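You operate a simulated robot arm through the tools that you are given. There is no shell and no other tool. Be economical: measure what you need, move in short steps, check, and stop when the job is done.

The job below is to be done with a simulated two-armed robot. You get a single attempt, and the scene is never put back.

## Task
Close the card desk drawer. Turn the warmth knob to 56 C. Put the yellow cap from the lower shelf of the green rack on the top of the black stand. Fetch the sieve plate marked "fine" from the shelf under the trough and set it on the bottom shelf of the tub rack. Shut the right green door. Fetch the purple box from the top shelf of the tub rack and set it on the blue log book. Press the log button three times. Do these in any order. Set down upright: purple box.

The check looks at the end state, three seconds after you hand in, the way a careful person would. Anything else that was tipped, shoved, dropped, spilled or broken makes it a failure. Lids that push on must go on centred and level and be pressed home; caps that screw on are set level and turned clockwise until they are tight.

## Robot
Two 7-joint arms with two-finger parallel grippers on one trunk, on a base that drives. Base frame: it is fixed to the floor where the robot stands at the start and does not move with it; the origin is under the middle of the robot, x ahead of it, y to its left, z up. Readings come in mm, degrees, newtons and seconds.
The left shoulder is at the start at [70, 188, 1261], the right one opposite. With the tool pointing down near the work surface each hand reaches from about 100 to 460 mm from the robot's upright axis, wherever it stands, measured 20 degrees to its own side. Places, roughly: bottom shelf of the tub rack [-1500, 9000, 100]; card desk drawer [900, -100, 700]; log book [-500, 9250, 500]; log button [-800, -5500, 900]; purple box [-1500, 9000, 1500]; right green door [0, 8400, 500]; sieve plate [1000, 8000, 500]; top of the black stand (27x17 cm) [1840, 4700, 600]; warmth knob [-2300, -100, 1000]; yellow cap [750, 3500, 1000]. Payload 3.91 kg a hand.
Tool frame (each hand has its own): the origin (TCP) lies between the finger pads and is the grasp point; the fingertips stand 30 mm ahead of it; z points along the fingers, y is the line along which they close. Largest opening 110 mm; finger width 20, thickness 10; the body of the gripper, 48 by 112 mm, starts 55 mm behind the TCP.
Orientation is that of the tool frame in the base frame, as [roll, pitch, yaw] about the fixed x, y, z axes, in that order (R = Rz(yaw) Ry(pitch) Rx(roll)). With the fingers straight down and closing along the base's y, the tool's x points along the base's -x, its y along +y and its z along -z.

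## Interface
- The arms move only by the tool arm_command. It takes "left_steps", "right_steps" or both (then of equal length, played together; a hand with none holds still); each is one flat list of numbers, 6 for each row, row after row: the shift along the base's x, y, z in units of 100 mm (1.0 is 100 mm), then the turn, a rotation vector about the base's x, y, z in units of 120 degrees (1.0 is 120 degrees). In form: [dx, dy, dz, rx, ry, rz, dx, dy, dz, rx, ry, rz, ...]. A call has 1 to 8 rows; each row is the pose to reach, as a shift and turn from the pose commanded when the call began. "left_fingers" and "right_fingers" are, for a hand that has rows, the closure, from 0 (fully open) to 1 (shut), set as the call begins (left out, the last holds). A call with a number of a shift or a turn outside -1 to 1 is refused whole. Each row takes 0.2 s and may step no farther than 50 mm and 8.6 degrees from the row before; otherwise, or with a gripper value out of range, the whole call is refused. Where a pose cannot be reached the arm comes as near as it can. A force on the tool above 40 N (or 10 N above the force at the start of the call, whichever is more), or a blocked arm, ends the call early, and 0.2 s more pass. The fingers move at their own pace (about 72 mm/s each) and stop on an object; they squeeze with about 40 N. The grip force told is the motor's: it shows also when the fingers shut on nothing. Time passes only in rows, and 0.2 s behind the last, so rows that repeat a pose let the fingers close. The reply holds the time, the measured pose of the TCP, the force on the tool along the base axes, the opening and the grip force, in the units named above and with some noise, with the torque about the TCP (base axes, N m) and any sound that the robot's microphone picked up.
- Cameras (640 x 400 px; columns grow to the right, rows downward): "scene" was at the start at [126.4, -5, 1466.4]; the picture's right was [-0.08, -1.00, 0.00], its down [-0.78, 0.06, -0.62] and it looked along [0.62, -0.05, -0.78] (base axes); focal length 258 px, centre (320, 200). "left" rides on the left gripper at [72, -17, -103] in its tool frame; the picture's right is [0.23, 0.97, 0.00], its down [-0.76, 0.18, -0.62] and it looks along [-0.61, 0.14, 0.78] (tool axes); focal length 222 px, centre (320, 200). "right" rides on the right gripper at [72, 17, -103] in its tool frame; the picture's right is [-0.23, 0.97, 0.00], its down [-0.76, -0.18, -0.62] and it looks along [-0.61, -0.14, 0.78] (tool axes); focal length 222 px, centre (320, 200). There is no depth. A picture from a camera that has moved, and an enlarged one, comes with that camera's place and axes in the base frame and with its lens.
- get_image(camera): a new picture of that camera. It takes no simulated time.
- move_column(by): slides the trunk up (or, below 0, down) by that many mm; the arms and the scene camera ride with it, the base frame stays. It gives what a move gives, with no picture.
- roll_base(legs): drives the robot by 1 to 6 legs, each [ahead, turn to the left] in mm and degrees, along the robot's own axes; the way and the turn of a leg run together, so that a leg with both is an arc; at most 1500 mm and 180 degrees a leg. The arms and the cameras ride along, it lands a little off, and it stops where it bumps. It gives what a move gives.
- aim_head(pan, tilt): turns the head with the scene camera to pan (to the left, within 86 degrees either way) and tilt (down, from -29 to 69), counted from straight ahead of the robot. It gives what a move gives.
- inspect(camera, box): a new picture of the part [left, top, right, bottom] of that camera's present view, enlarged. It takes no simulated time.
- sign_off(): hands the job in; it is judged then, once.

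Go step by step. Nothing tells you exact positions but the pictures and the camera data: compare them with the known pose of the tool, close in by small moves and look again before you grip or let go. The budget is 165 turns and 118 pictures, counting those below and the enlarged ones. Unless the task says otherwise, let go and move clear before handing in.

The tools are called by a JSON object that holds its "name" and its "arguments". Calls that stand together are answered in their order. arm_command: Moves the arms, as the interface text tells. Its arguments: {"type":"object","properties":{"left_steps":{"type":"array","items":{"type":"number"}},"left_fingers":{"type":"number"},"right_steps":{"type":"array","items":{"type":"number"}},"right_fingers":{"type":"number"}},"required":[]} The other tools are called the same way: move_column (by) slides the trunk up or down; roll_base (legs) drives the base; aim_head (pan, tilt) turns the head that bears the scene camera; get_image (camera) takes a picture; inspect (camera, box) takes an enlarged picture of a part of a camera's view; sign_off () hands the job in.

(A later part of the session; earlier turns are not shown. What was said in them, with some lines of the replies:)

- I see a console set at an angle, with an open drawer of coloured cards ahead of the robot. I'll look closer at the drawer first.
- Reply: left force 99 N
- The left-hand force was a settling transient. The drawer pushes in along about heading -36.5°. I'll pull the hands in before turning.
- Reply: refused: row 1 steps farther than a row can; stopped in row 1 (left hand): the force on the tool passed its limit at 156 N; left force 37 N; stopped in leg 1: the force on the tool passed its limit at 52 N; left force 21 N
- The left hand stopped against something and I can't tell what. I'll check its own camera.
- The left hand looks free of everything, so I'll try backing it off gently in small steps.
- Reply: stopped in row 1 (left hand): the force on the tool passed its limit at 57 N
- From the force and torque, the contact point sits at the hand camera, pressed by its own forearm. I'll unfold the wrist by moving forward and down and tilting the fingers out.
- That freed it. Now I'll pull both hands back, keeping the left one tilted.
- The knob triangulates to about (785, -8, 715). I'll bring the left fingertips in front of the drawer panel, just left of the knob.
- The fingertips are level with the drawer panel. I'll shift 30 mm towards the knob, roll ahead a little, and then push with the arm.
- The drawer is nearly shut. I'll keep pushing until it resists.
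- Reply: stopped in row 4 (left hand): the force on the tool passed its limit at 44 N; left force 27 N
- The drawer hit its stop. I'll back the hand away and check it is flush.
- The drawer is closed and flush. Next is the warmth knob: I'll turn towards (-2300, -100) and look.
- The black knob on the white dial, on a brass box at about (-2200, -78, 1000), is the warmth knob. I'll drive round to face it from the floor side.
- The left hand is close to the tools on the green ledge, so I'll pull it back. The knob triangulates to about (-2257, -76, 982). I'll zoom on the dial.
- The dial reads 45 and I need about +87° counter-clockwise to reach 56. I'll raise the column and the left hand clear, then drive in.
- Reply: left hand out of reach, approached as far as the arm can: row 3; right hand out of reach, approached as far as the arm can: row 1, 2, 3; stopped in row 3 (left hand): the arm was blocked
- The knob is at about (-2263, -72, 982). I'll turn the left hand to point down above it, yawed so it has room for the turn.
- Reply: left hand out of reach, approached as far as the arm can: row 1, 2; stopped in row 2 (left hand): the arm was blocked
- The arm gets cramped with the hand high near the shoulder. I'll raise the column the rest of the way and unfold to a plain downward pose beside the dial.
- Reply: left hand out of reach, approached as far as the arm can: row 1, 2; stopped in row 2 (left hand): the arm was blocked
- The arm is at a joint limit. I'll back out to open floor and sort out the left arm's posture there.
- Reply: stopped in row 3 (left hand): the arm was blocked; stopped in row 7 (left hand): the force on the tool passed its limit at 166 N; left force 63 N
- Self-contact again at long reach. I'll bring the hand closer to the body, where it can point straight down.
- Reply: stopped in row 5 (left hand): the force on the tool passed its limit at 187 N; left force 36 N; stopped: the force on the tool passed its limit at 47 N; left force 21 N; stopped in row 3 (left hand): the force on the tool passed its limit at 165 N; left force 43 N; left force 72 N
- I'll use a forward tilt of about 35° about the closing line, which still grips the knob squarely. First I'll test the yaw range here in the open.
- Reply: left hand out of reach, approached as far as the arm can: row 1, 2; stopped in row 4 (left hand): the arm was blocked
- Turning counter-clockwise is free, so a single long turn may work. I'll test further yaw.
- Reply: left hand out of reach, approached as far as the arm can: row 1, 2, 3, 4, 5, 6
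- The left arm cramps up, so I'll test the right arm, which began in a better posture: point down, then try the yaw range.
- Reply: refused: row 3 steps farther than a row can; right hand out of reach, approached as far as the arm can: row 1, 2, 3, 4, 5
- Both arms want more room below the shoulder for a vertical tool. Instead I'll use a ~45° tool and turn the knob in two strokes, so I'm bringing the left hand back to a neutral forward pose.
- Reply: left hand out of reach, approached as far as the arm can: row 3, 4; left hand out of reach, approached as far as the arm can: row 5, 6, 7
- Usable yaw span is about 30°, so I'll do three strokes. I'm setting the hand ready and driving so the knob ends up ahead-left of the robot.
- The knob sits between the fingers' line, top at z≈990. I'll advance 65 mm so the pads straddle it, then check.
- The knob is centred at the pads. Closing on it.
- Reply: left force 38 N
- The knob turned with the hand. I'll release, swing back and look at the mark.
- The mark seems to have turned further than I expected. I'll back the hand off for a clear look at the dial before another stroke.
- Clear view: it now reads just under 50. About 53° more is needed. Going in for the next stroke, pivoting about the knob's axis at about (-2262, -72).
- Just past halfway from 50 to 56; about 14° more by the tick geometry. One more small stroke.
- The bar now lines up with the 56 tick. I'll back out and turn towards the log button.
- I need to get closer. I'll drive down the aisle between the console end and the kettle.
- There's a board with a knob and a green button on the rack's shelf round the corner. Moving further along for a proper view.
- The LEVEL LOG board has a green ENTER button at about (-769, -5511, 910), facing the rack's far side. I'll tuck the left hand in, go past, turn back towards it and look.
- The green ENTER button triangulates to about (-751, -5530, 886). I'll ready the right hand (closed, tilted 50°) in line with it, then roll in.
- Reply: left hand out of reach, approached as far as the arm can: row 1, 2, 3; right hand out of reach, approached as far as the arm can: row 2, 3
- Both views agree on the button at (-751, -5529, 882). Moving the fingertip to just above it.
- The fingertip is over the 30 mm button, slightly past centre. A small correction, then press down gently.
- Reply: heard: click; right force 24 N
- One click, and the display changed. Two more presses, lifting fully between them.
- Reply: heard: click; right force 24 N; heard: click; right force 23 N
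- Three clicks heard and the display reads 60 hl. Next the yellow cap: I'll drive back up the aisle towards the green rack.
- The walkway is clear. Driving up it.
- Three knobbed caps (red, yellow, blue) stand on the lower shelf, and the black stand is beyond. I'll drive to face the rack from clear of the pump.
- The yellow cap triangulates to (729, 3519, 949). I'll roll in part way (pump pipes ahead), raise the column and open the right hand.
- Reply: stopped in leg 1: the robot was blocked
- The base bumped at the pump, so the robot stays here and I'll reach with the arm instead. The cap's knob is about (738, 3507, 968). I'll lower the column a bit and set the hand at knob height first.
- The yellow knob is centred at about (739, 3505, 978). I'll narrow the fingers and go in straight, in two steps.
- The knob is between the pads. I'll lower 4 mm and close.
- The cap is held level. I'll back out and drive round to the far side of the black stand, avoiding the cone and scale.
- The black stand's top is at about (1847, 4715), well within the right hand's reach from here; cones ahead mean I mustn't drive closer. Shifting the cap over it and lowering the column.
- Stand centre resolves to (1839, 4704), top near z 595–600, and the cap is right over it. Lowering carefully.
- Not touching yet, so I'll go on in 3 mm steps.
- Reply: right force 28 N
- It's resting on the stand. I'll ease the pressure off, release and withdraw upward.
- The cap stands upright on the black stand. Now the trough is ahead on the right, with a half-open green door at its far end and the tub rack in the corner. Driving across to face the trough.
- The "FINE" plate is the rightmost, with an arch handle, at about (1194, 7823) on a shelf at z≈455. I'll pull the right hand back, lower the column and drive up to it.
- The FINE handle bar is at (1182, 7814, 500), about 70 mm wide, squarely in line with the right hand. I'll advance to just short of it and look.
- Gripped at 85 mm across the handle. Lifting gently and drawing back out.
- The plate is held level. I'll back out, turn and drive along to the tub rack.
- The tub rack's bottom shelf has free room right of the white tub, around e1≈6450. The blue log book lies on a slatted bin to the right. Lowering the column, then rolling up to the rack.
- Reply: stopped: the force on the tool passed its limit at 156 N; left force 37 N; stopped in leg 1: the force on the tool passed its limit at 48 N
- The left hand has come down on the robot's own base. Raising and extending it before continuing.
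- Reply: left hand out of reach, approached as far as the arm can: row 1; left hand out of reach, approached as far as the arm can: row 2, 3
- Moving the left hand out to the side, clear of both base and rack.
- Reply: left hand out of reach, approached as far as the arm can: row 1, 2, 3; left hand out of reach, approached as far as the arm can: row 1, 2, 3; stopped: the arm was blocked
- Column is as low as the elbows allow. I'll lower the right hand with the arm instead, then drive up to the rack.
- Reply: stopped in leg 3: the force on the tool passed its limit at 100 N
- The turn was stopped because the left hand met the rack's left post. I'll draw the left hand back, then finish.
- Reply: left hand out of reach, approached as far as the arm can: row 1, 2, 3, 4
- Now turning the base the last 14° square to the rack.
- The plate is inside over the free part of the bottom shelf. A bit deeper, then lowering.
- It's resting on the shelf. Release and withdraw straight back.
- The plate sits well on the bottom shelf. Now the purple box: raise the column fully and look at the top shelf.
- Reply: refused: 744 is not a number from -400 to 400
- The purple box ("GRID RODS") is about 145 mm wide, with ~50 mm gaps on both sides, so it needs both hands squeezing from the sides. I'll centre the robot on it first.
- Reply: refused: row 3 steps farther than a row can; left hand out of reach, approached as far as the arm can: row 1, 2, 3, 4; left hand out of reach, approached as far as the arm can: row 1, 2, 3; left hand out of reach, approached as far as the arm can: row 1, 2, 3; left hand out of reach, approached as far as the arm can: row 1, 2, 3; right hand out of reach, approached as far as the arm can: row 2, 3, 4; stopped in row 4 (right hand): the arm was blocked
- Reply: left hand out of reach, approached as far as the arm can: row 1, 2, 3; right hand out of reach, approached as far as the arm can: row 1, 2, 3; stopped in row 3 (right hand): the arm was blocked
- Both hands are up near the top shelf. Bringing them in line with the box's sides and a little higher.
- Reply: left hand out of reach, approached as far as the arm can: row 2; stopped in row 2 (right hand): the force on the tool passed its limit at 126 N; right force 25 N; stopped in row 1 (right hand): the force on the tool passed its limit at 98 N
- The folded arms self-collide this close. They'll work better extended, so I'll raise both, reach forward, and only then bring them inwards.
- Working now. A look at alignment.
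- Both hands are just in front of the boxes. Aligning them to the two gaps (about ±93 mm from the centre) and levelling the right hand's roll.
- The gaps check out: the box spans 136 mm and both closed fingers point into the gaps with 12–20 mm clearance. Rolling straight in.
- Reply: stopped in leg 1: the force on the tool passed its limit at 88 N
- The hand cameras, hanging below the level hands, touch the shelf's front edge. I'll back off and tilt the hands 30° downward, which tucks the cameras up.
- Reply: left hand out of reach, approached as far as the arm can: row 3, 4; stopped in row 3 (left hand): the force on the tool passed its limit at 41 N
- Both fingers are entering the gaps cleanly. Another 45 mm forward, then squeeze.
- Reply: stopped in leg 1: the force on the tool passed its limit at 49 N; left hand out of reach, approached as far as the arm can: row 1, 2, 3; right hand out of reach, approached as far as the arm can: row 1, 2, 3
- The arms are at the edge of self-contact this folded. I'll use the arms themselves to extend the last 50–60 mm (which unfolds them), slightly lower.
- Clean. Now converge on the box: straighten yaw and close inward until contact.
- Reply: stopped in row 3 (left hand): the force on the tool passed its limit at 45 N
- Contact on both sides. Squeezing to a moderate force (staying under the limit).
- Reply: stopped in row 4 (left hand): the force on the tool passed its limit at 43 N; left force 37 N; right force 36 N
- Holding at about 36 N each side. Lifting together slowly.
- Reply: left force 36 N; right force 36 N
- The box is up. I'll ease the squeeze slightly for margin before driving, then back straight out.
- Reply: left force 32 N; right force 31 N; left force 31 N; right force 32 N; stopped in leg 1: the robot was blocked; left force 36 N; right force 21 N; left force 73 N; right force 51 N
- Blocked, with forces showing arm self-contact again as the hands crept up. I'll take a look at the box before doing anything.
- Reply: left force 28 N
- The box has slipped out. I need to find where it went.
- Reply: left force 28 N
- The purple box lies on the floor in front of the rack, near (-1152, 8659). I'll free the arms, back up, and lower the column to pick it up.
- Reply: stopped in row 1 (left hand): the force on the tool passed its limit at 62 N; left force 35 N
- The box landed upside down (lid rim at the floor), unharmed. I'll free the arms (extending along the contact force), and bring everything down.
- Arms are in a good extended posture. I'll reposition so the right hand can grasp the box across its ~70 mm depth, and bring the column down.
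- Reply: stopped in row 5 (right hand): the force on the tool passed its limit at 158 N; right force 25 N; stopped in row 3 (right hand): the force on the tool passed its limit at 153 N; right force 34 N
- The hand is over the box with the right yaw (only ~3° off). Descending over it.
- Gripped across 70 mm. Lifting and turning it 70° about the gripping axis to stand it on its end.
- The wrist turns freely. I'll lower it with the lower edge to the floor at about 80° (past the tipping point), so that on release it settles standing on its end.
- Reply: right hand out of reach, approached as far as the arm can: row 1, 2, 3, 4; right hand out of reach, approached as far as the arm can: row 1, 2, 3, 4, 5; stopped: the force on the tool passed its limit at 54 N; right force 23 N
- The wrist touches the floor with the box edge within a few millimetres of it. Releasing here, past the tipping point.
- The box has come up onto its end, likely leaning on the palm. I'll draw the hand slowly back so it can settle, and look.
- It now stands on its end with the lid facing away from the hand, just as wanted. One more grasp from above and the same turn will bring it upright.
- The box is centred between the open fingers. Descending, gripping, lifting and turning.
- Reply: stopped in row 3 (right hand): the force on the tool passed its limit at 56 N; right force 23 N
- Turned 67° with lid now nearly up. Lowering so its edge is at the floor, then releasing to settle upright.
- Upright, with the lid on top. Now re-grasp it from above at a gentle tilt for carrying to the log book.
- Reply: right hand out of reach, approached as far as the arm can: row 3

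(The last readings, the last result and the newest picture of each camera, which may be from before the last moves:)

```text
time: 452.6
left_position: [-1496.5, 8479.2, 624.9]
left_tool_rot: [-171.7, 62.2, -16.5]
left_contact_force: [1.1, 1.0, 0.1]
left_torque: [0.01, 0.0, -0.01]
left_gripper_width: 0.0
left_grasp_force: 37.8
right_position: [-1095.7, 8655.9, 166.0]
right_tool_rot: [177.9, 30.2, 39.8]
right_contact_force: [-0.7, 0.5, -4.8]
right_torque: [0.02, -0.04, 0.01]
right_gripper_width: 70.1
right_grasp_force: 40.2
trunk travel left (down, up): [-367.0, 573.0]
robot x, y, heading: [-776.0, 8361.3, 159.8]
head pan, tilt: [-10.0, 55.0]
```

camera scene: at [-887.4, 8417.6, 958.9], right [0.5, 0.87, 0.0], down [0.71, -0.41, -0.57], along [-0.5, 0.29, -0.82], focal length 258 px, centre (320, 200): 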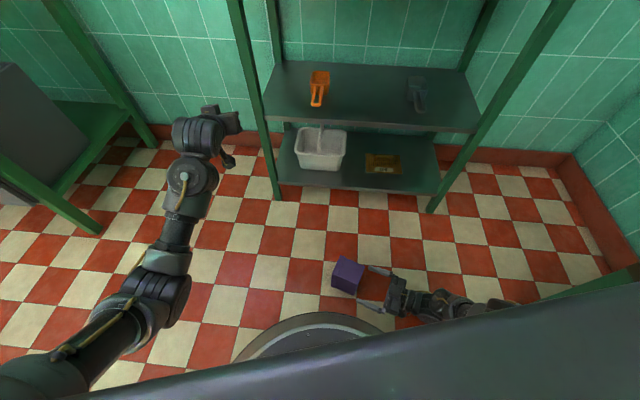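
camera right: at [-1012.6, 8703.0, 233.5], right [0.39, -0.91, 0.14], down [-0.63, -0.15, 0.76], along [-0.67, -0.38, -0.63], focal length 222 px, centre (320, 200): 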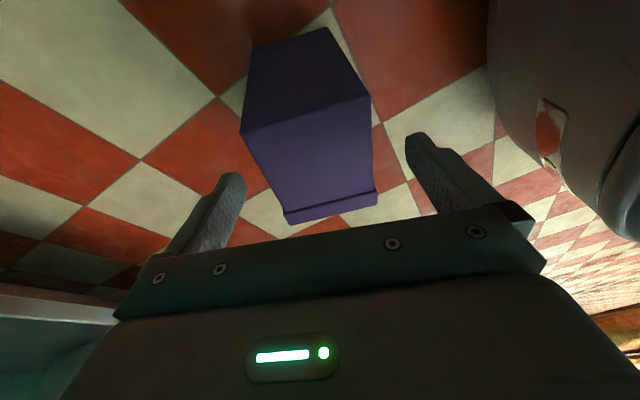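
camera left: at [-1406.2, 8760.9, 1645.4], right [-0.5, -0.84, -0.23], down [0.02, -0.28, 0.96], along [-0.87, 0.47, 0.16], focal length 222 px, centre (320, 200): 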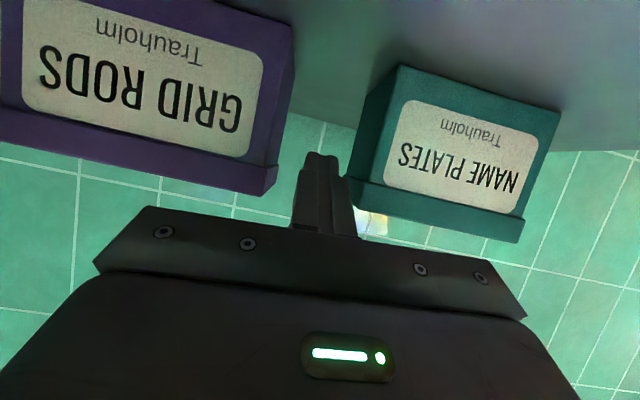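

Held securely. Raising, turning the hand back to neutral, tucking the left arm in, and driving round to face the bin with the log book.

{"name": "arm_command", "arguments": {"right_steps": [0, 0, 0.12, 0, 0, -0.0625, 0, 0, 0.25, 0, 0, -0.125, 0, 0, 0.38, 0, 0, -0.1875, 0, 0, 0.5, 0, 0, -0.25, 0, 0, 0.63, 0, 0, -0.3125, 0, 0, 0.75, 0, 0, -0.375, 0, 0, 0.88, 0, 0, -0.4375, 0, 0, 1.0, 0, 0, -0.5], "left_steps": [0.12, -0.04, 0, 0, 0, 0, 0.24, -0.08, 0, 0, 0, 0, 0.36, -0.13, 0, 0, 0, 0, 0.48, -0.17, 0, 0, 0, 0, 0.6, -0.2, 0, 0, 0, 0, 0.7, -0.24, 0, 0, 0, 0, 0.82, -0.28, 0, 0, 0, 0, 0.94, -0.32, 0, 0, 0, 0]}}

{"name": "arm_command", "arguments": {"left_steps": [0.3, -0.1, -0.2, 0, 0, 0, 0.6, -0.2, -0.5, 0, 0, 0, 0.94, -0.32, -0.8, 0, 0, 0]}}

{"name": "move_column", "arguments": {"by": 300}}

{"name": "roll_base", "arguments": {"legs": [[0, -59], [441, 0], [0, -47.5]]}}

{"name": "aim_head", "arguments": {"pan": -15, "tilt": 50}}

```text
time: 454.4
left_position: [-1401.4, 8447.2, 626.0]
left_tool_rot: [-171.7, 62.2, -16.4]
left_contact_force: [-0.8, -0.3, 0.0]
left_torque: [-0.02, -0.03, -0.01]
left_gripper_width: 0.0
left_grasp_force: 37.6
right_position: [-1094.9, 8658.2, 265.5]
right_tool_rot: [178.0, 30.0, -20.3]
right_contact_force: [0.5, -0.8, -4.7]
right_torque: [-0.01, -0.08, 0.0]
right_gripper_width: 69.8
right_grasp_force: 39.8
trunk travel left (down, up): [-367.0, 573.0]
robot x, y, heading: [-777.3, 8362.6, 159.7]
head pan, tilt: [-10.0, 55.0]
```

```text
time: 455.2
left_position: [-1312.4, 8423.2, 552.2]
left_tool_rot: [-176.4, 62.4, -22.0]
left_contact_force: [0.7, -3.2, -3.8]
left_torque: [0.31, 0.26, -0.15]
left_gripper_width: 0.2
left_grasp_force: 37.9
left hand out of reach, approached as far as the arm can: row 3
right_position: [-1094.8, 8657.8, 264.4]
right_tool_rot: [178.0, 30.1, -20.0]
right_contact_force: [-0.1, 0.4, -5.8]
right_torque: [0.0, -0.07, -0.06]
right_gripper_width: 69.9
right_grasp_force: 40.0
trunk travel left (down, up): [-367.0, 573.0]
robot x, y, heading: [-778.5, 8360.4, 160.1]
head pan, tilt: [-10.0, 55.0]
```

```text
time: 458.2
left_position: [-1312.6, 8422.2, 849.2]
left_tool_rot: [-171.8, 62.0, -16.6]
left_contact_force: [-0.1, 0.2, 0.2]
left_torque: [0.0, -0.02, 0.0]
left_gripper_width: 0.0
left_grasp_force: 38.0
right_position: [-1095.0, 8658.2, 565.4]
right_tool_rot: [177.9, 30.2, -20.2]
right_contact_force: [0.4, 0.1, -5.7]
right_torque: [0.02, -0.07, 0.02]
right_gripper_width: 70.1
right_grasp_force: 40.0
trunk travel left (down, up): [-667.0, 273.0]
robot x, y, heading: [-778.6, 8362.7, 159.7]
head pan, tilt: [-10.0, 55.0]
```

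```text
time: 463.2
left_position: [-1087.0, 9227.2, 846.4]
left_tool_rot: [-171.6, 61.0, -75.1]
left_contact_force: [0.9, 0.3, 0.4]
left_torque: [-0.02, 0.01, -0.02]
left_gripper_width: 0.1
left_grasp_force: 37.9
right_position: [-773.7, 9175.6, 567.1]
right_tool_rot: [178.0, 30.4, -78.2]
right_contact_force: [0.1, -0.5, -4.5]
right_torque: [-0.08, -0.04, -0.05]
right_gripper_width: 70.1
right_grasp_force: 39.8
trunk travel left (down, up): [-667.0, 273.0]
robot x, y, heading: [-858.0, 8754.6, 101.6]
head pan, tilt: [-10.0, 55.0]
stopped in leg 2: the robot was blocked; the commanded pose is now the measured one
```

```text
time: 463.9
left_position: [-1087.8, 9227.0, 846.7]
left_tool_rot: [-171.8, 61.0, -75.2]
left_contact_force: [0.6, -0.9, 0.1]
left_torque: [0.01, 0.02, -0.01]
left_gripper_width: 0.0
left_grasp_force: 37.7
right_position: [-776.1, 9177.4, 567.3]
right_tool_rot: [178.0, 30.5, -78.3]
right_contact_force: [0.0, -0.2, -4.8]
right_torque: [-0.02, 0.02, 0.0]
right_gripper_width: 70.1
right_grasp_force: 40.1
trunk travel left (down, up): [-667.0, 273.0]
robot x, y, heading: [-857.1, 8750.9, 101.9]
head pan, tilt: [-15.0, 50.0]
```

The base touched something low; I'll ease back slightly and turn to face the bin, then check the book's position.

{"name": "roll_base", "arguments": {"legs": [[-40, 0], [0, -48.5]]}}

{"name": "aim_head", "arguments": {"pan": -5, "tilt": 50}}

{"name": "get_image", "arguments": {"camera": "scene"}}

```text
time: 465.5
left_position: [-1035.2, 9207.9, 845.6]
left_tool_rot: [-172.2, 60.8, -81.2]
left_contact_force: [-0.7, -0.5, -0.3]
left_torque: [0.01, 0.03, -0.03]
left_gripper_width: 0.1
left_grasp_force: 38.0
right_position: [-719.7, 9124.9, 566.0]
right_tool_rot: [178.3, 30.3, -84.3]
right_contact_force: [-0.4, 0.1, -5.1]
right_torque: [-0.09, 0.0, 0.0]
right_gripper_width: 70.0
right_grasp_force: 40.1
trunk travel left (down, up): [-667.0, 273.0]
robot x, y, heading: [-848.9, 8712.3, 96.4]
head pan, tilt: [-15.0, 50.0]
stopped in leg 2: the robot was blocked; the commanded pose is now the measured one
```

```text
time: 466.2
left_position: [-1035.4, 9207.3, 843.4]
left_tool_rot: [-172.1, 60.7, -81.2]
left_contact_force: [-1.0, -0.6, -0.2]
left_torque: [0.01, 0.01, 0.01]
left_gripper_width: 0.0
left_grasp_force: 37.5
right_position: [-720.2, 9124.6, 567.7]
right_tool_rot: [178.3, 30.4, -84.2]
right_contact_force: [0.1, -0.2, -5.2]
right_torque: [-0.06, -0.02, 0.01]
right_gripper_width: 70.0
right_grasp_force: 39.9
trunk travel left (down, up): [-667.0, 273.0]
robot x, y, heading: [-845.5, 8718.2, 95.8]
head pan, tilt: [-5.0, 50.0]
```

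```text
1 pictures are left
camera scene: at [-857.6, 8835.8, 1363.9], right [1.0, 0.02, 0.0], down [0.02, -0.76, -0.65], along [-0.01, 0.65, -0.76], focal length 258 px, centre (320, 200)
```

scene: 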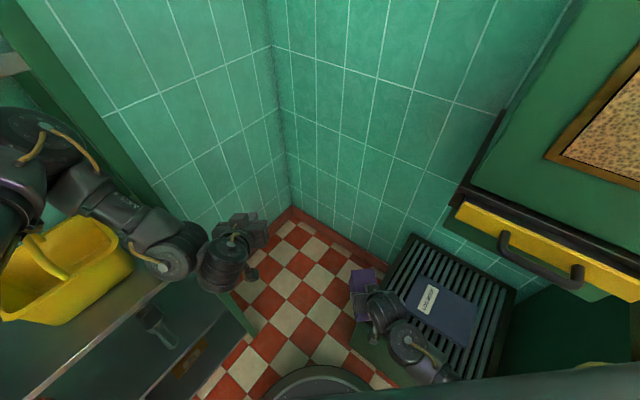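

I can see the book: centre about (-447, 9135), top z≈466. The base won't turn further, but the arm can carry the box there. Moving it across above the bin.

{"name": "arm_command", "arguments": {"right_steps": [0.2, 0, 0.15, 0, 0, -0.03, 0.45, 0, 0.3, 0, 0, -0.06, 0.7, 0, 0.3, 0, 0, -0.1, 0.95, 0, 0.3, 0, 0, -0.14]}}

{"name": "arm_command", "arguments": {"right_steps": [0.25, 0, 0, 0, 0, -0.03, 0.5, 0, 0, 0, 0, -0.06, 0.75, 0, 0, 0, 0, -0.09, 1.0, 0.03, 0, 0, 0, -0.11]}}

{"name": "arm_command", "arguments": {"right_steps": [0.25, 0, 0, 0, 0, 0, 0.5, 0, 0, 0, 0, 0, 0.72, -0.02, 0, 0, 0, 0]}}

```text
time: 467.2
left_position: [-1034.3, 9207.1, 845.4]
left_tool_rot: [-172.1, 60.8, -81.3]
left_contact_force: [0.2, 0.1, 0.8]
left_torque: [-0.01, 0.02, -0.02]
left_gripper_width: 0.0
left_grasp_force: 38.1
right_position: [-624.9, 9125.8, 597.6]
right_tool_rot: [178.2, 30.3, -101.3]
right_contact_force: [-0.3, -0.5, -6.0]
right_torque: [-0.07, 0.02, -0.02]
right_gripper_width: 70.0
right_grasp_force: 39.9
trunk travel left (down, up): [-667.0, 273.0]
robot x, y, heading: [-847.8, 8714.1, 96.2]
head pan, tilt: [-5.0, 50.0]
```

```text
time: 468.2
left_position: [-1033.9, 9206.8, 844.9]
left_tool_rot: [-172.1, 60.9, -81.2]
left_contact_force: [0.4, 0.7, -0.5]
left_torque: [0.0, 0.03, 0.0]
left_gripper_width: 0.0
left_grasp_force: 37.4
right_position: [-525.1, 9128.0, 597.8]
right_tool_rot: [178.1, 30.3, -114.6]
right_contact_force: [-0.9, 0.7, -5.3]
right_torque: [-0.07, 0.02, 0.0]
right_gripper_width: 70.0
right_grasp_force: 40.2
trunk travel left (down, up): [-667.0, 273.0]
robot x, y, heading: [-850.0, 8714.7, 96.2]
head pan, tilt: [-5.0, 50.0]
```

```text
time: 469.0
left_position: [-1034.5, 9206.3, 843.9]
left_tool_rot: [-172.1, 60.7, -81.3]
left_contact_force: [0.3, -0.1, 0.1]
left_torque: [-0.01, 0.0, 0.0]
left_gripper_width: 0.0
left_grasp_force: 38.0
right_position: [-453.5, 9124.9, 597.6]
right_tool_rot: [178.1, 30.4, -114.5]
right_contact_force: [0.3, -0.3, -4.4]
right_torque: [-0.07, -0.02, -0.02]
right_gripper_width: 69.9
right_grasp_force: 40.0
trunk travel left (down, up): [-667.0, 273.0]
robot x, y, heading: [-849.0, 8718.2, 95.9]
head pan, tilt: [-5.0, 50.0]
```

The box is directly over the book's centre. Lowering to contact.

{"name": "arm_command", "arguments": {"right_steps": [0.02, 0.02, -0.25, 0, 0, 0, 0.03, 0.03, -0.45, 0, 0, 0, 0.03, 0.03, -0.5, 0, 0, 0, 0.03, 0.03, -0.53, 0, 0, 0, 0.03, 0.03, -0.56, 0, 0, 0, 0.03, 0.03, -0.59, 0, 0, 0]}}

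```text
time: 470.4
left_position: [-1034.8, 9207.4, 845.2]
left_tool_rot: [-172.1, 60.8, -81.2]
left_contact_force: [-0.2, 0.0, 0.4]
left_torque: [-0.03, 0.01, 0.0]
left_gripper_width: 0.0
left_grasp_force: 37.8
right_position: [-450.3, 9129.5, 537.6]
right_tool_rot: [178.1, 30.5, -114.6]
right_contact_force: [-0.9, -0.4, -4.9]
right_torque: [-0.08, 0.03, 0.0]
right_gripper_width: 70.0
right_grasp_force: 40.0
trunk travel left (down, up): [-667.0, 273.0]
robot x, y, heading: [-850.9, 8712.8, 96.1]
head pan, tilt: [-5.0, 50.0]
```

{"name": "arm_command", "arguments": {"right_steps": [0, 0, -0.03, 0, 0, 0, 0, 0, -0.06, 0, 0, 0, 0, 0, -0.09, 0, 0, 0]}}

{"name": "arm_command", "arguments": {"right_steps": [0, 0, -0.03, 0, 0, 0, 0, 0, -0.05, 0, 0, 0]}}

```text
time: 471.2
left_position: [-1034.7, 9207.1, 846.3]
left_tool_rot: [-172.0, 60.9, -81.1]
left_contact_force: [-0.2, -0.2, -0.1]
left_torque: [0.02, -0.01, 0.02]
left_gripper_width: 0.0
left_grasp_force: 37.5
right_position: [-450.1, 9130.7, 532.5]
right_tool_rot: [178.1, 30.7, -114.5]
right_contact_force: [-0.8, -1.5, 15.3]
right_torque: [-1.41, -0.13, -0.07]
right_gripper_width: 69.6
right_grasp_force: 39.6
trunk travel left (down, up): [-667.0, 273.0]
robot x, y, heading: [-848.3, 8716.8, 96.2]
head pan, tilt: [-5.0, 50.0]
```

```text
time: 471.8
left_position: [-1034.8, 9207.1, 846.7]
left_tool_rot: [-171.8, 60.9, -81.0]
left_contact_force: [0.1, 0.0, 1.3]
left_torque: [0.0, -0.03, 0.03]
left_gripper_width: 0.0
left_grasp_force: 38.0
right_position: [-450.8, 9130.4, 528.1]
right_tool_rot: [178.1, 30.8, -114.6]
right_contact_force: [1.6, 1.1, 32.0]
right_torque: [-0.45, -1.17, -0.09]
right_gripper_width: 69.9
right_grasp_force: 39.8
trunk travel left (down, up): [-667.0, 273.0]
robot x, y, heading: [-851.1, 8715.5, 96.2]
head pan, tilt: [-5.0, 50.0]
```

Firm flat contact. Relax, release, and withdraw along the tool's axis.

{"name": "arm_command", "arguments": {"right_steps": [0, 0, 0.03, 0, 0, 0, 0, 0, 0.05, 0, 0, 0]}}

{"name": "arm_command", "arguments": {"right_steps": [0, 0, 0.01, 0, 0, 0, 0, 0, 0.02, 0, 0, 0, 0, 0, 0.02, 0, 0, 0, 0, 0, 0.35, 0, 0, 0, 0, 0, 0.7, 0, 0, 0, 0, 0, 1.0, 0, 0, 0], "right_fingers": 0}}

{"name": "arm_command", "arguments": {"right_steps": [-0.3, 0, 0.2, 0, 0, 0.03, -0.65, 0, 0.2, 0, 0, 0.06, -1.0, 0, 0.2, 0, 0, 0.1], "right_fingers": 1}}

{"name": "arm_command", "arguments": {"right_steps": [-0.4, 0, 0, 0, 0, 0.04, -0.8, 0, 0, 0, 0, 0.08, -1.0, 0, 0, 0, 0, 0.1]}}

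```text
time: 472.4
left_position: [-1033.1, 9208.1, 845.0]
left_tool_rot: [-172.1, 60.8, -81.2]
left_contact_force: [-0.2, 0.9, -0.5]
left_torque: [-0.02, -0.02, 0.05]
left_gripper_width: 0.0
left_grasp_force: 37.7
right_position: [-452.3, 9128.7, 528.8]
right_tool_rot: [178.0, 30.1, -114.5]
right_contact_force: [-0.8, 2.5, 2.3]
right_torque: [0.51, -0.34, 0.19]
right_gripper_width: 69.7
right_grasp_force: 40.0
trunk travel left (down, up): [-667.0, 273.0]
robot x, y, heading: [-851.1, 8717.0, 96.1]
head pan, tilt: [-5.0, 50.0]
```

```text
time: 473.8
left_position: [-1033.9, 9206.5, 844.3]
left_tool_rot: [-172.1, 60.7, -81.2]
left_contact_force: [-0.1, -0.2, -0.1]
left_torque: [0.02, 0.01, 0.02]
left_gripper_width: 0.0
left_grasp_force: 37.5
right_position: [-451.2, 9128.7, 631.0]
right_tool_rot: [178.2, 30.4, -114.5]
right_contact_force: [0.6, 1.0, -0.9]
right_torque: [0.0, 0.02, 0.02]
right_gripper_width: 110.2
right_grasp_force: 0.1
trunk travel left (down, up): [-667.0, 273.0]
robot x, y, heading: [-850.7, 8714.3, 96.0]
head pan, tilt: [-5.0, 50.0]
```

```text
time: 474.6
left_position: [-1034.7, 9207.2, 846.1]
left_tool_rot: [-172.2, 60.7, -81.2]
left_contact_force: [-0.1, 0.4, 0.0]
left_torque: [0.0, 0.0, 0.0]
left_gripper_width: 0.0
left_grasp_force: 37.6
right_position: [-551.5, 9129.1, 649.1]
right_tool_rot: [178.2, 30.4, -102.4]
right_contact_force: [0.7, 0.4, -0.1]
right_torque: [0.03, -0.03, 0.03]
right_gripper_width: 0.0
right_grasp_force: 2.7
trunk travel left (down, up): [-667.0, 273.0]
robot x, y, heading: [-850.7, 8713.9, 96.0]
head pan, tilt: [-5.0, 50.0]
```

```text
time: 475.4
left_position: [-1033.9, 9207.1, 845.5]
left_tool_rot: [-172.1, 60.8, -81.1]
left_contact_force: [0.7, 0.5, 0.2]
left_torque: [0.01, 0.02, 0.0]
left_gripper_width: 0.0
left_grasp_force: 37.5
right_position: [-650.7, 9129.1, 649.3]
right_tool_rot: [178.4, 30.4, -90.4]
right_contact_force: [-0.7, 0.5, -0.3]
right_torque: [0.01, 0.0, 0.02]
right_gripper_width: 0.1
right_grasp_force: 37.7
trunk travel left (down, up): [-667.0, 273.0]
robot x, y, heading: [-848.8, 8714.6, 96.0]
head pan, tilt: [-5.0, 50.0]
```

The purple box is set on the log book. Last job: the right green door. I'll back away and drive round to face it.

{"name": "roll_base", "arguments": {"legs": [[-400, 0], [0, 33], [-393, 0], [0, -75.7]]}}

{"name": "move_column", "arguments": {"by": -60}}

{"name": "arm_command", "arguments": {"right_steps": [0, 0, 0, 0.037, 0.05, 0, 0, 0, -0.1, 0.075, 0.1, 0, 0, 0, -0.2, 0.112, 0.15, 0, 0, 0, -0.25, 0.15, 0.2, 0]}}

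```text
time: 484.8
left_position: [-351.4, 8496.6, 843.5]
left_tool_rot: [-172.4, 60.6, -124.5]
left_contact_force: [-0.7, 0.4, 0.4]
left_torque: [-0.01, -0.04, 0.02]
left_gripper_width: 0.0
left_grasp_force: 38.3
right_position: [-125.9, 8176.9, 647.4]
right_tool_rot: [178.1, 30.0, -133.4]
right_contact_force: [0.0, -0.2, 0.6]
right_torque: [0.01, 0.02, 0.01]
right_gripper_width: 0.0
right_grasp_force: 37.9
trunk travel left (down, up): [-667.0, 273.0]
robot x, y, heading: [-560.2, 8011.1, 53.1]
head pan, tilt: [-5.0, 50.0]
```

```text
time: 485.8
left_position: [-352.8, 8494.4, 784.3]
left_tool_rot: [-172.3, 60.6, -124.5]
left_contact_force: [-0.6, -0.1, -0.4]
left_torque: [0.0, 0.0, 0.0]
left_gripper_width: 0.1
left_grasp_force: 38.2
right_position: [-126.7, 8176.1, 586.8]
right_tool_rot: [178.2, 30.2, -133.4]
right_contact_force: [-0.3, 1.3, 0.5]
right_torque: [-0.02, -0.01, 0.04]
right_gripper_width: 0.1
right_grasp_force: 37.5
trunk travel left (down, up): [-607.0, 333.0]
robot x, y, heading: [-560.6, 8008.0, 53.0]
head pan, tilt: [-5.0, 50.0]
```

```text
time: 486.8
left_position: [-351.0, 8496.7, 783.8]
left_tool_rot: [-172.5, 60.7, -124.6]
left_contact_force: [-0.1, -0.2, -0.8]
left_torque: [-0.03, 0.0, 0.0]
left_gripper_width: 0.1
left_grasp_force: 37.5
right_position: [-126.1, 8178.2, 561.9]
right_tool_rot: [145.3, 22.6, -148.5]
right_contact_force: [0.4, 0.5, 0.3]
right_torque: [0.01, -0.01, 0.01]
right_gripper_width: 0.0
right_grasp_force: 38.4
right hand out of reach, approached as far as the arm can: row 1
trunk travel left (down, up): [-607.0, 333.0]
robot x, y, heading: [-561.9, 8006.1, 53.1]
head pan, tilt: [-5.0, 50.0]
```

The tilt went sideways (axis for the old heading). Undoing and tilting properly forward, while pulling the left hand back.

{"name": "arm_command", "arguments": {"right_steps": [0, 0, 0, -0.037, -0.05, 0, 0, 0, 0, -0.075, -0.1, 0, 0, 0, 0, -0.112, -0.15, 0, 0, 0, 0, -0.15, -0.2, 0], "left_steps": [-0.15, -0.2, 0, 0, 0, 0, -0.3, -0.4, 0, 0, 0, 0, -0.45, -0.6, 0, 0, 0, 0, -0.6, -0.8, 0, 0, 0, 0]}}

{"name": "arm_command", "arguments": {"right_steps": [0, 0, 0, 0.05, -0.037, 0, 0, 0, 0, 0.1, -0.075, 0, 0, 0, 0, 0.15, -0.112, 0, 0, 0, 0, 0.2, -0.15, 0], "left_steps": [-0.1, -0.13, 0, 0, 0, 0, -0.2, -0.26, 0, 0, 0, 0, -0.3, -0.4, 0, 0, 0, 0, -0.3, -0.4, 0, 0, 0, 0]}}

```text
time: 487.8
left_position: [-411.5, 8415.3, 783.2]
left_tool_rot: [-172.4, 60.6, -124.5]
left_contact_force: [0.6, 0.5, 0.3]
left_torque: [-0.03, -0.02, 0.02]
left_gripper_width: 0.2
left_grasp_force: 37.8
right_position: [-126.8, 8176.0, 561.2]
right_tool_rot: [178.1, 30.1, -133.1]
right_contact_force: [0.8, -1.7, -0.7]
right_torque: [0.0, -0.01, -0.01]
right_gripper_width: 0.0
right_grasp_force: 37.5
trunk travel left (down, up): [-607.0, 333.0]
robot x, y, heading: [-557.7, 8005.7, 53.0]
head pan, tilt: [-5.0, 50.0]
```

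```text
time: 488.8
left_position: [-431.9, 8390.1, 783.7]
left_tool_rot: [-172.4, 60.6, -124.5]
left_contact_force: [0.3, 1.1, -1.8]
left_torque: [-0.02, -0.01, 0.01]
left_gripper_width: 0.1
left_grasp_force: 37.9
left hand out of reach, approached as far as the arm can: row 3, 4
right_position: [-127.4, 8178.7, 562.3]
right_tool_rot: [171.5, 59.9, -138.4]
right_contact_force: [-0.6, 0.0, -0.8]
right_torque: [-0.03, 0.0, -0.01]
right_gripper_width: 0.1
right_grasp_force: 37.9
trunk travel left (down, up): [-607.0, 333.0]
robot x, y, heading: [-556.6, 8010.5, 53.0]
head pan, tilt: [-5.0, 50.0]
```

Right fist is lined up with the door's outer face, z≈560. Pushing by driving forward.

{"name": "roll_base", "arguments": {"legs": [[200, 0]]}}

{"name": "roll_base", "arguments": {"legs": [[60, 0]]}}

```text
time: 490.2
left_position: [-348.8, 8501.9, 781.6]
left_tool_rot: [-172.4, 60.2, -124.5]
left_contact_force: [0.9, 0.5, -0.2]
left_torque: [-0.01, 0.01, 0.01]
left_gripper_width: 0.0
left_grasp_force: 37.9
right_position: [-51.7, 8289.1, 559.5]
right_tool_rot: [171.4, 59.5, -137.5]
right_contact_force: [0.9, 0.2, -0.7]
right_torque: [-0.03, 0.01, -0.03]
right_gripper_width: 0.0
right_grasp_force: 37.4
trunk travel left (down, up): [-607.0, 333.0]
robot x, y, heading: [-474.6, 8117.5, 52.8]
head pan, tilt: [-5.0, 50.0]
stopped in leg 1: the force on the tool passed its limit at 134 N (the readings are from after the stop); the commanded pose is now the measured one
```

```text
time: 491.1
left_position: [-313.4, 8549.1, 782.7]
left_tool_rot: [-172.4, 60.4, -124.6]
left_contact_force: [-0.2, 0.7, 0.6]
left_torque: [-0.01, 0.02, -0.01]
left_gripper_width: 0.0
left_grasp_force: 37.8
right_position: [-15.9, 8336.4, 560.6]
right_tool_rot: [171.2, 59.6, -137.5]
right_contact_force: [-0.1, 0.8, 0.7]
right_torque: [-0.02, 0.01, 0.02]
right_gripper_width: 0.2
right_grasp_force: 38.0
trunk travel left (down, up): [-607.0, 333.0]
robot x, y, heading: [-441.5, 8169.8, 52.8]
head pan, tilt: [-5.0, 50.0]
```

The door is moving. Continuing in smaller pushes.

{"name": "roll_base", "arguments": {"legs": [[45, 0]]}}

{"name": "arm_command", "arguments": {"right_steps": [0.06, 0.08, 0, 0, 0, 0, 0.12, 0.16, 0, 0, 0, 0, 0.18, 0.24, 0, 0, 0, 0, 0.24, 0.32, 0, 0, 0, 0, 0.3, 0.4, 0, 0, 0, 0, 0.36, 0.48, 0, 0, 0, 0]}}

```text
time: 492.0
left_position: [-284.9, 8584.4, 783.4]
left_tool_rot: [-172.4, 60.5, -124.6]
left_contact_force: [1.0, 0.1, 0.1]
left_torque: [0.02, -0.01, -0.02]
left_gripper_width: 0.1
left_grasp_force: 37.7
right_position: [11.9, 8372.5, 561.1]
right_tool_rot: [171.2, 59.5, -137.5]
right_contact_force: [0.6, 1.1, -0.2]
right_torque: [0.01, -0.03, -0.01]
right_gripper_width: 0.0
right_grasp_force: 37.6
trunk travel left (down, up): [-607.0, 333.0]
robot x, y, heading: [-416.8, 8198.4, 52.6]
head pan, tilt: [-5.0, 50.0]
```

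```text
time: 493.4
left_position: [-286.1, 8583.8, 783.0]
left_tool_rot: [-172.4, 60.4, -124.7]
left_contact_force: [-0.4, 0.1, 0.3]
left_torque: [0.03, -0.02, -0.03]
left_gripper_width: 0.0
left_grasp_force: 37.3
right_position: [48.6, 8420.0, 561.1]
right_tool_rot: [171.2, 59.8, -137.6]
right_contact_force: [0.9, 0.3, 0.2]
right_torque: [0.04, -0.03, -0.04]
right_gripper_width: 0.1
right_grasp_force: 37.7
trunk travel left (down, up): [-607.0, 333.0]
robot x, y, heading: [-411.9, 8199.7, 53.2]
head pan, tilt: [-5.0, 50.0]
```

{"name": "arm_command", "arguments": {"right_steps": [0.06, 0.08, 0, 0, 0, 0, 0.12, 0.16, 0, 0, 0, 0, 0.18, 0.24, 0, 0, 0, 0, 0.24, 0.32, 0, 0, 0, 0, 0.3, 0.4, 0, 0, 0, 0, 0.36, 0.48, 0, 0, 0, 0, 0.42, 0.56, 0, 0, 0, 0]}}

```text
time: 495.0
left_position: [-285.4, 8582.0, 783.3]
left_tool_rot: [-172.3, 60.5, -124.8]
left_contact_force: [-0.7, 0.6, -0.5]
left_torque: [0.02, 0.02, 0.02]
left_gripper_width: 0.0
left_grasp_force: 36.8
right_position: [83.8, 8466.7, 557.4]
right_tool_rot: [171.4, 59.0, -137.5]
right_contact_force: [-16.4, -19.4, 8.6]
right_torque: [0.12, -0.07, 0.12]
right_gripper_width: 0.0
right_grasp_force: 37.5
trunk travel left (down, up): [-607.0, 333.0]
robot x, y, heading: [-410.6, 8201.0, 53.0]
head pan, tilt: [-5.0, 50.0]
stopped in row 7 (right hand): the force on the tool passed its limit at 50 N (the readings are from after the stop); the commanded pose is now the measured one
```

Firm stop at what should be the frame. Backing off to check with my last picture.

{"name": "arm_command", "arguments": {"right_steps": [-0.25, -0.33, 0, 0, 0, 0, -0.5, -0.66, 0, 0, 0, 0]}}

{"name": "roll_base", "arguments": {"legs": [[-350, 0]]}}

{"name": "aim_head", "arguments": {"pan": -12, "tilt": 30}}

{"name": "get_image", "arguments": {"camera": "scene"}}

```text
time: 495.6
left_position: [-284.9, 8583.7, 783.0]
left_tool_rot: [-172.4, 60.6, -124.8]
left_contact_force: [-0.2, 0.5, 1.4]
left_torque: [0.01, 0.01, -0.02]
left_gripper_width: 0.0
left_grasp_force: 38.1
right_position: [33.9, 8401.8, 559.4]
right_tool_rot: [171.3, 59.2, -137.6]
right_contact_force: [0.4, 0.3, 0.0]
right_torque: [0.02, 0.02, 0.0]
right_gripper_width: 0.0
right_grasp_force: 37.8
trunk travel left (down, up): [-607.0, 333.0]
robot x, y, heading: [-416.3, 8208.3, 52.7]
head pan, tilt: [-5.0, 50.0]
```

```text
time: 497.9
left_position: [-496.9, 8303.1, 784.1]
left_tool_rot: [-172.4, 60.6, -125.0]
left_contact_force: [0.3, 0.4, -0.1]
left_torque: [0.0, -0.02, 0.02]
left_gripper_width: 0.0
left_grasp_force: 37.4
right_position: [-178.2, 8121.1, 558.8]
right_tool_rot: [171.2, 59.3, -137.9]
right_contact_force: [-0.7, 0.1, -0.7]
right_torque: [0.01, 0.01, -0.01]
right_gripper_width: 0.0
right_grasp_force: 37.2
trunk travel left (down, up): [-607.0, 333.0]
robot x, y, heading: [-621.5, 7923.4, 52.3]
head pan, tilt: [-5.0, 50.0]
```

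```text
time: 498.7
left_position: [-495.8, 8302.3, 782.4]
left_tool_rot: [-172.5, 60.5, -124.9]
left_contact_force: [0.8, 0.5, 0.2]
left_torque: [-0.02, 0.03, 0.01]
left_gripper_width: 0.0
left_grasp_force: 37.4
right_position: [-178.7, 8120.0, 559.0]
right_tool_rot: [171.4, 59.2, -137.8]
right_contact_force: [0.7, 0.9, -0.6]
right_torque: [-0.02, 0.0, -0.02]
right_gripper_width: 0.0
right_grasp_force: 37.9
trunk travel left (down, up): [-607.0, 333.0]
robot x, y, heading: [-628.1, 7924.5, 52.5]
head pan, tilt: [-12.0, 30.0]
```

```text
0 pictures are left
camera scene: at [-526.9, 8023.1, 1332.9], right [0.65, -0.76, 0.0], down [-0.38, -0.33, -0.87], along [0.66, 0.56, -0.5], focal length 258 px, centre (320, 200)
```

scene: 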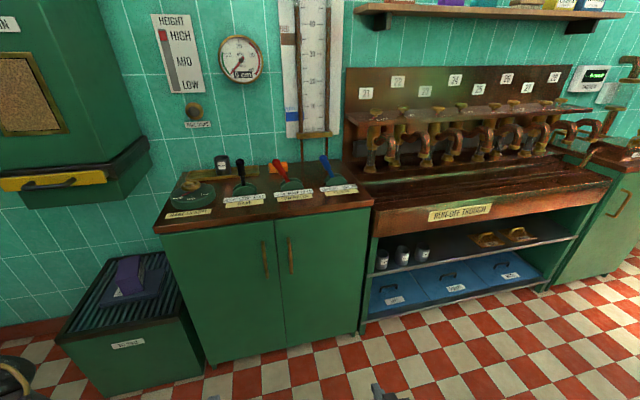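

Both green doors are flush and the purple box is on the blue log book, with the hands clear. Handing in.

{"name": "sign_off", "arguments": {}}

```text
The job is handed in.
```

I finished all seven jobs and handed in, but the purple box fell to the floor while I was carrying it from the rack.

- **Purple box:** it landed upside down and looked undamaged. I turned it upright and set it on the blue log book. My last picture shows it on the book, but not clearly enough to confirm it is perfectly level. That was my last picture, so I couldn't check more closely.
- **Bumps on the way:** while driving and reaching, the robot bumped the pump under the green rack, a post and the top-shelf edge of the tub rack, and what was probably the log-book bin. I saw nothing moved in later views, but I didn't re-check each spot.
- **Card desk drawer:** closed, and flush in a later picture.
- **Warmth knob:** its mark lines up with the 56 tick.
- **Yellow cap:** upright on the black stand.
- **"Fine" sieve plate:** lying flat on the bottom shelf of the tub rack.
- **Right green door:** shut flush in the last picture.
- **Log button:** I took this to be the green ENTER button on the LEVEL LOG board. I pressed it three times and heard three clicks.
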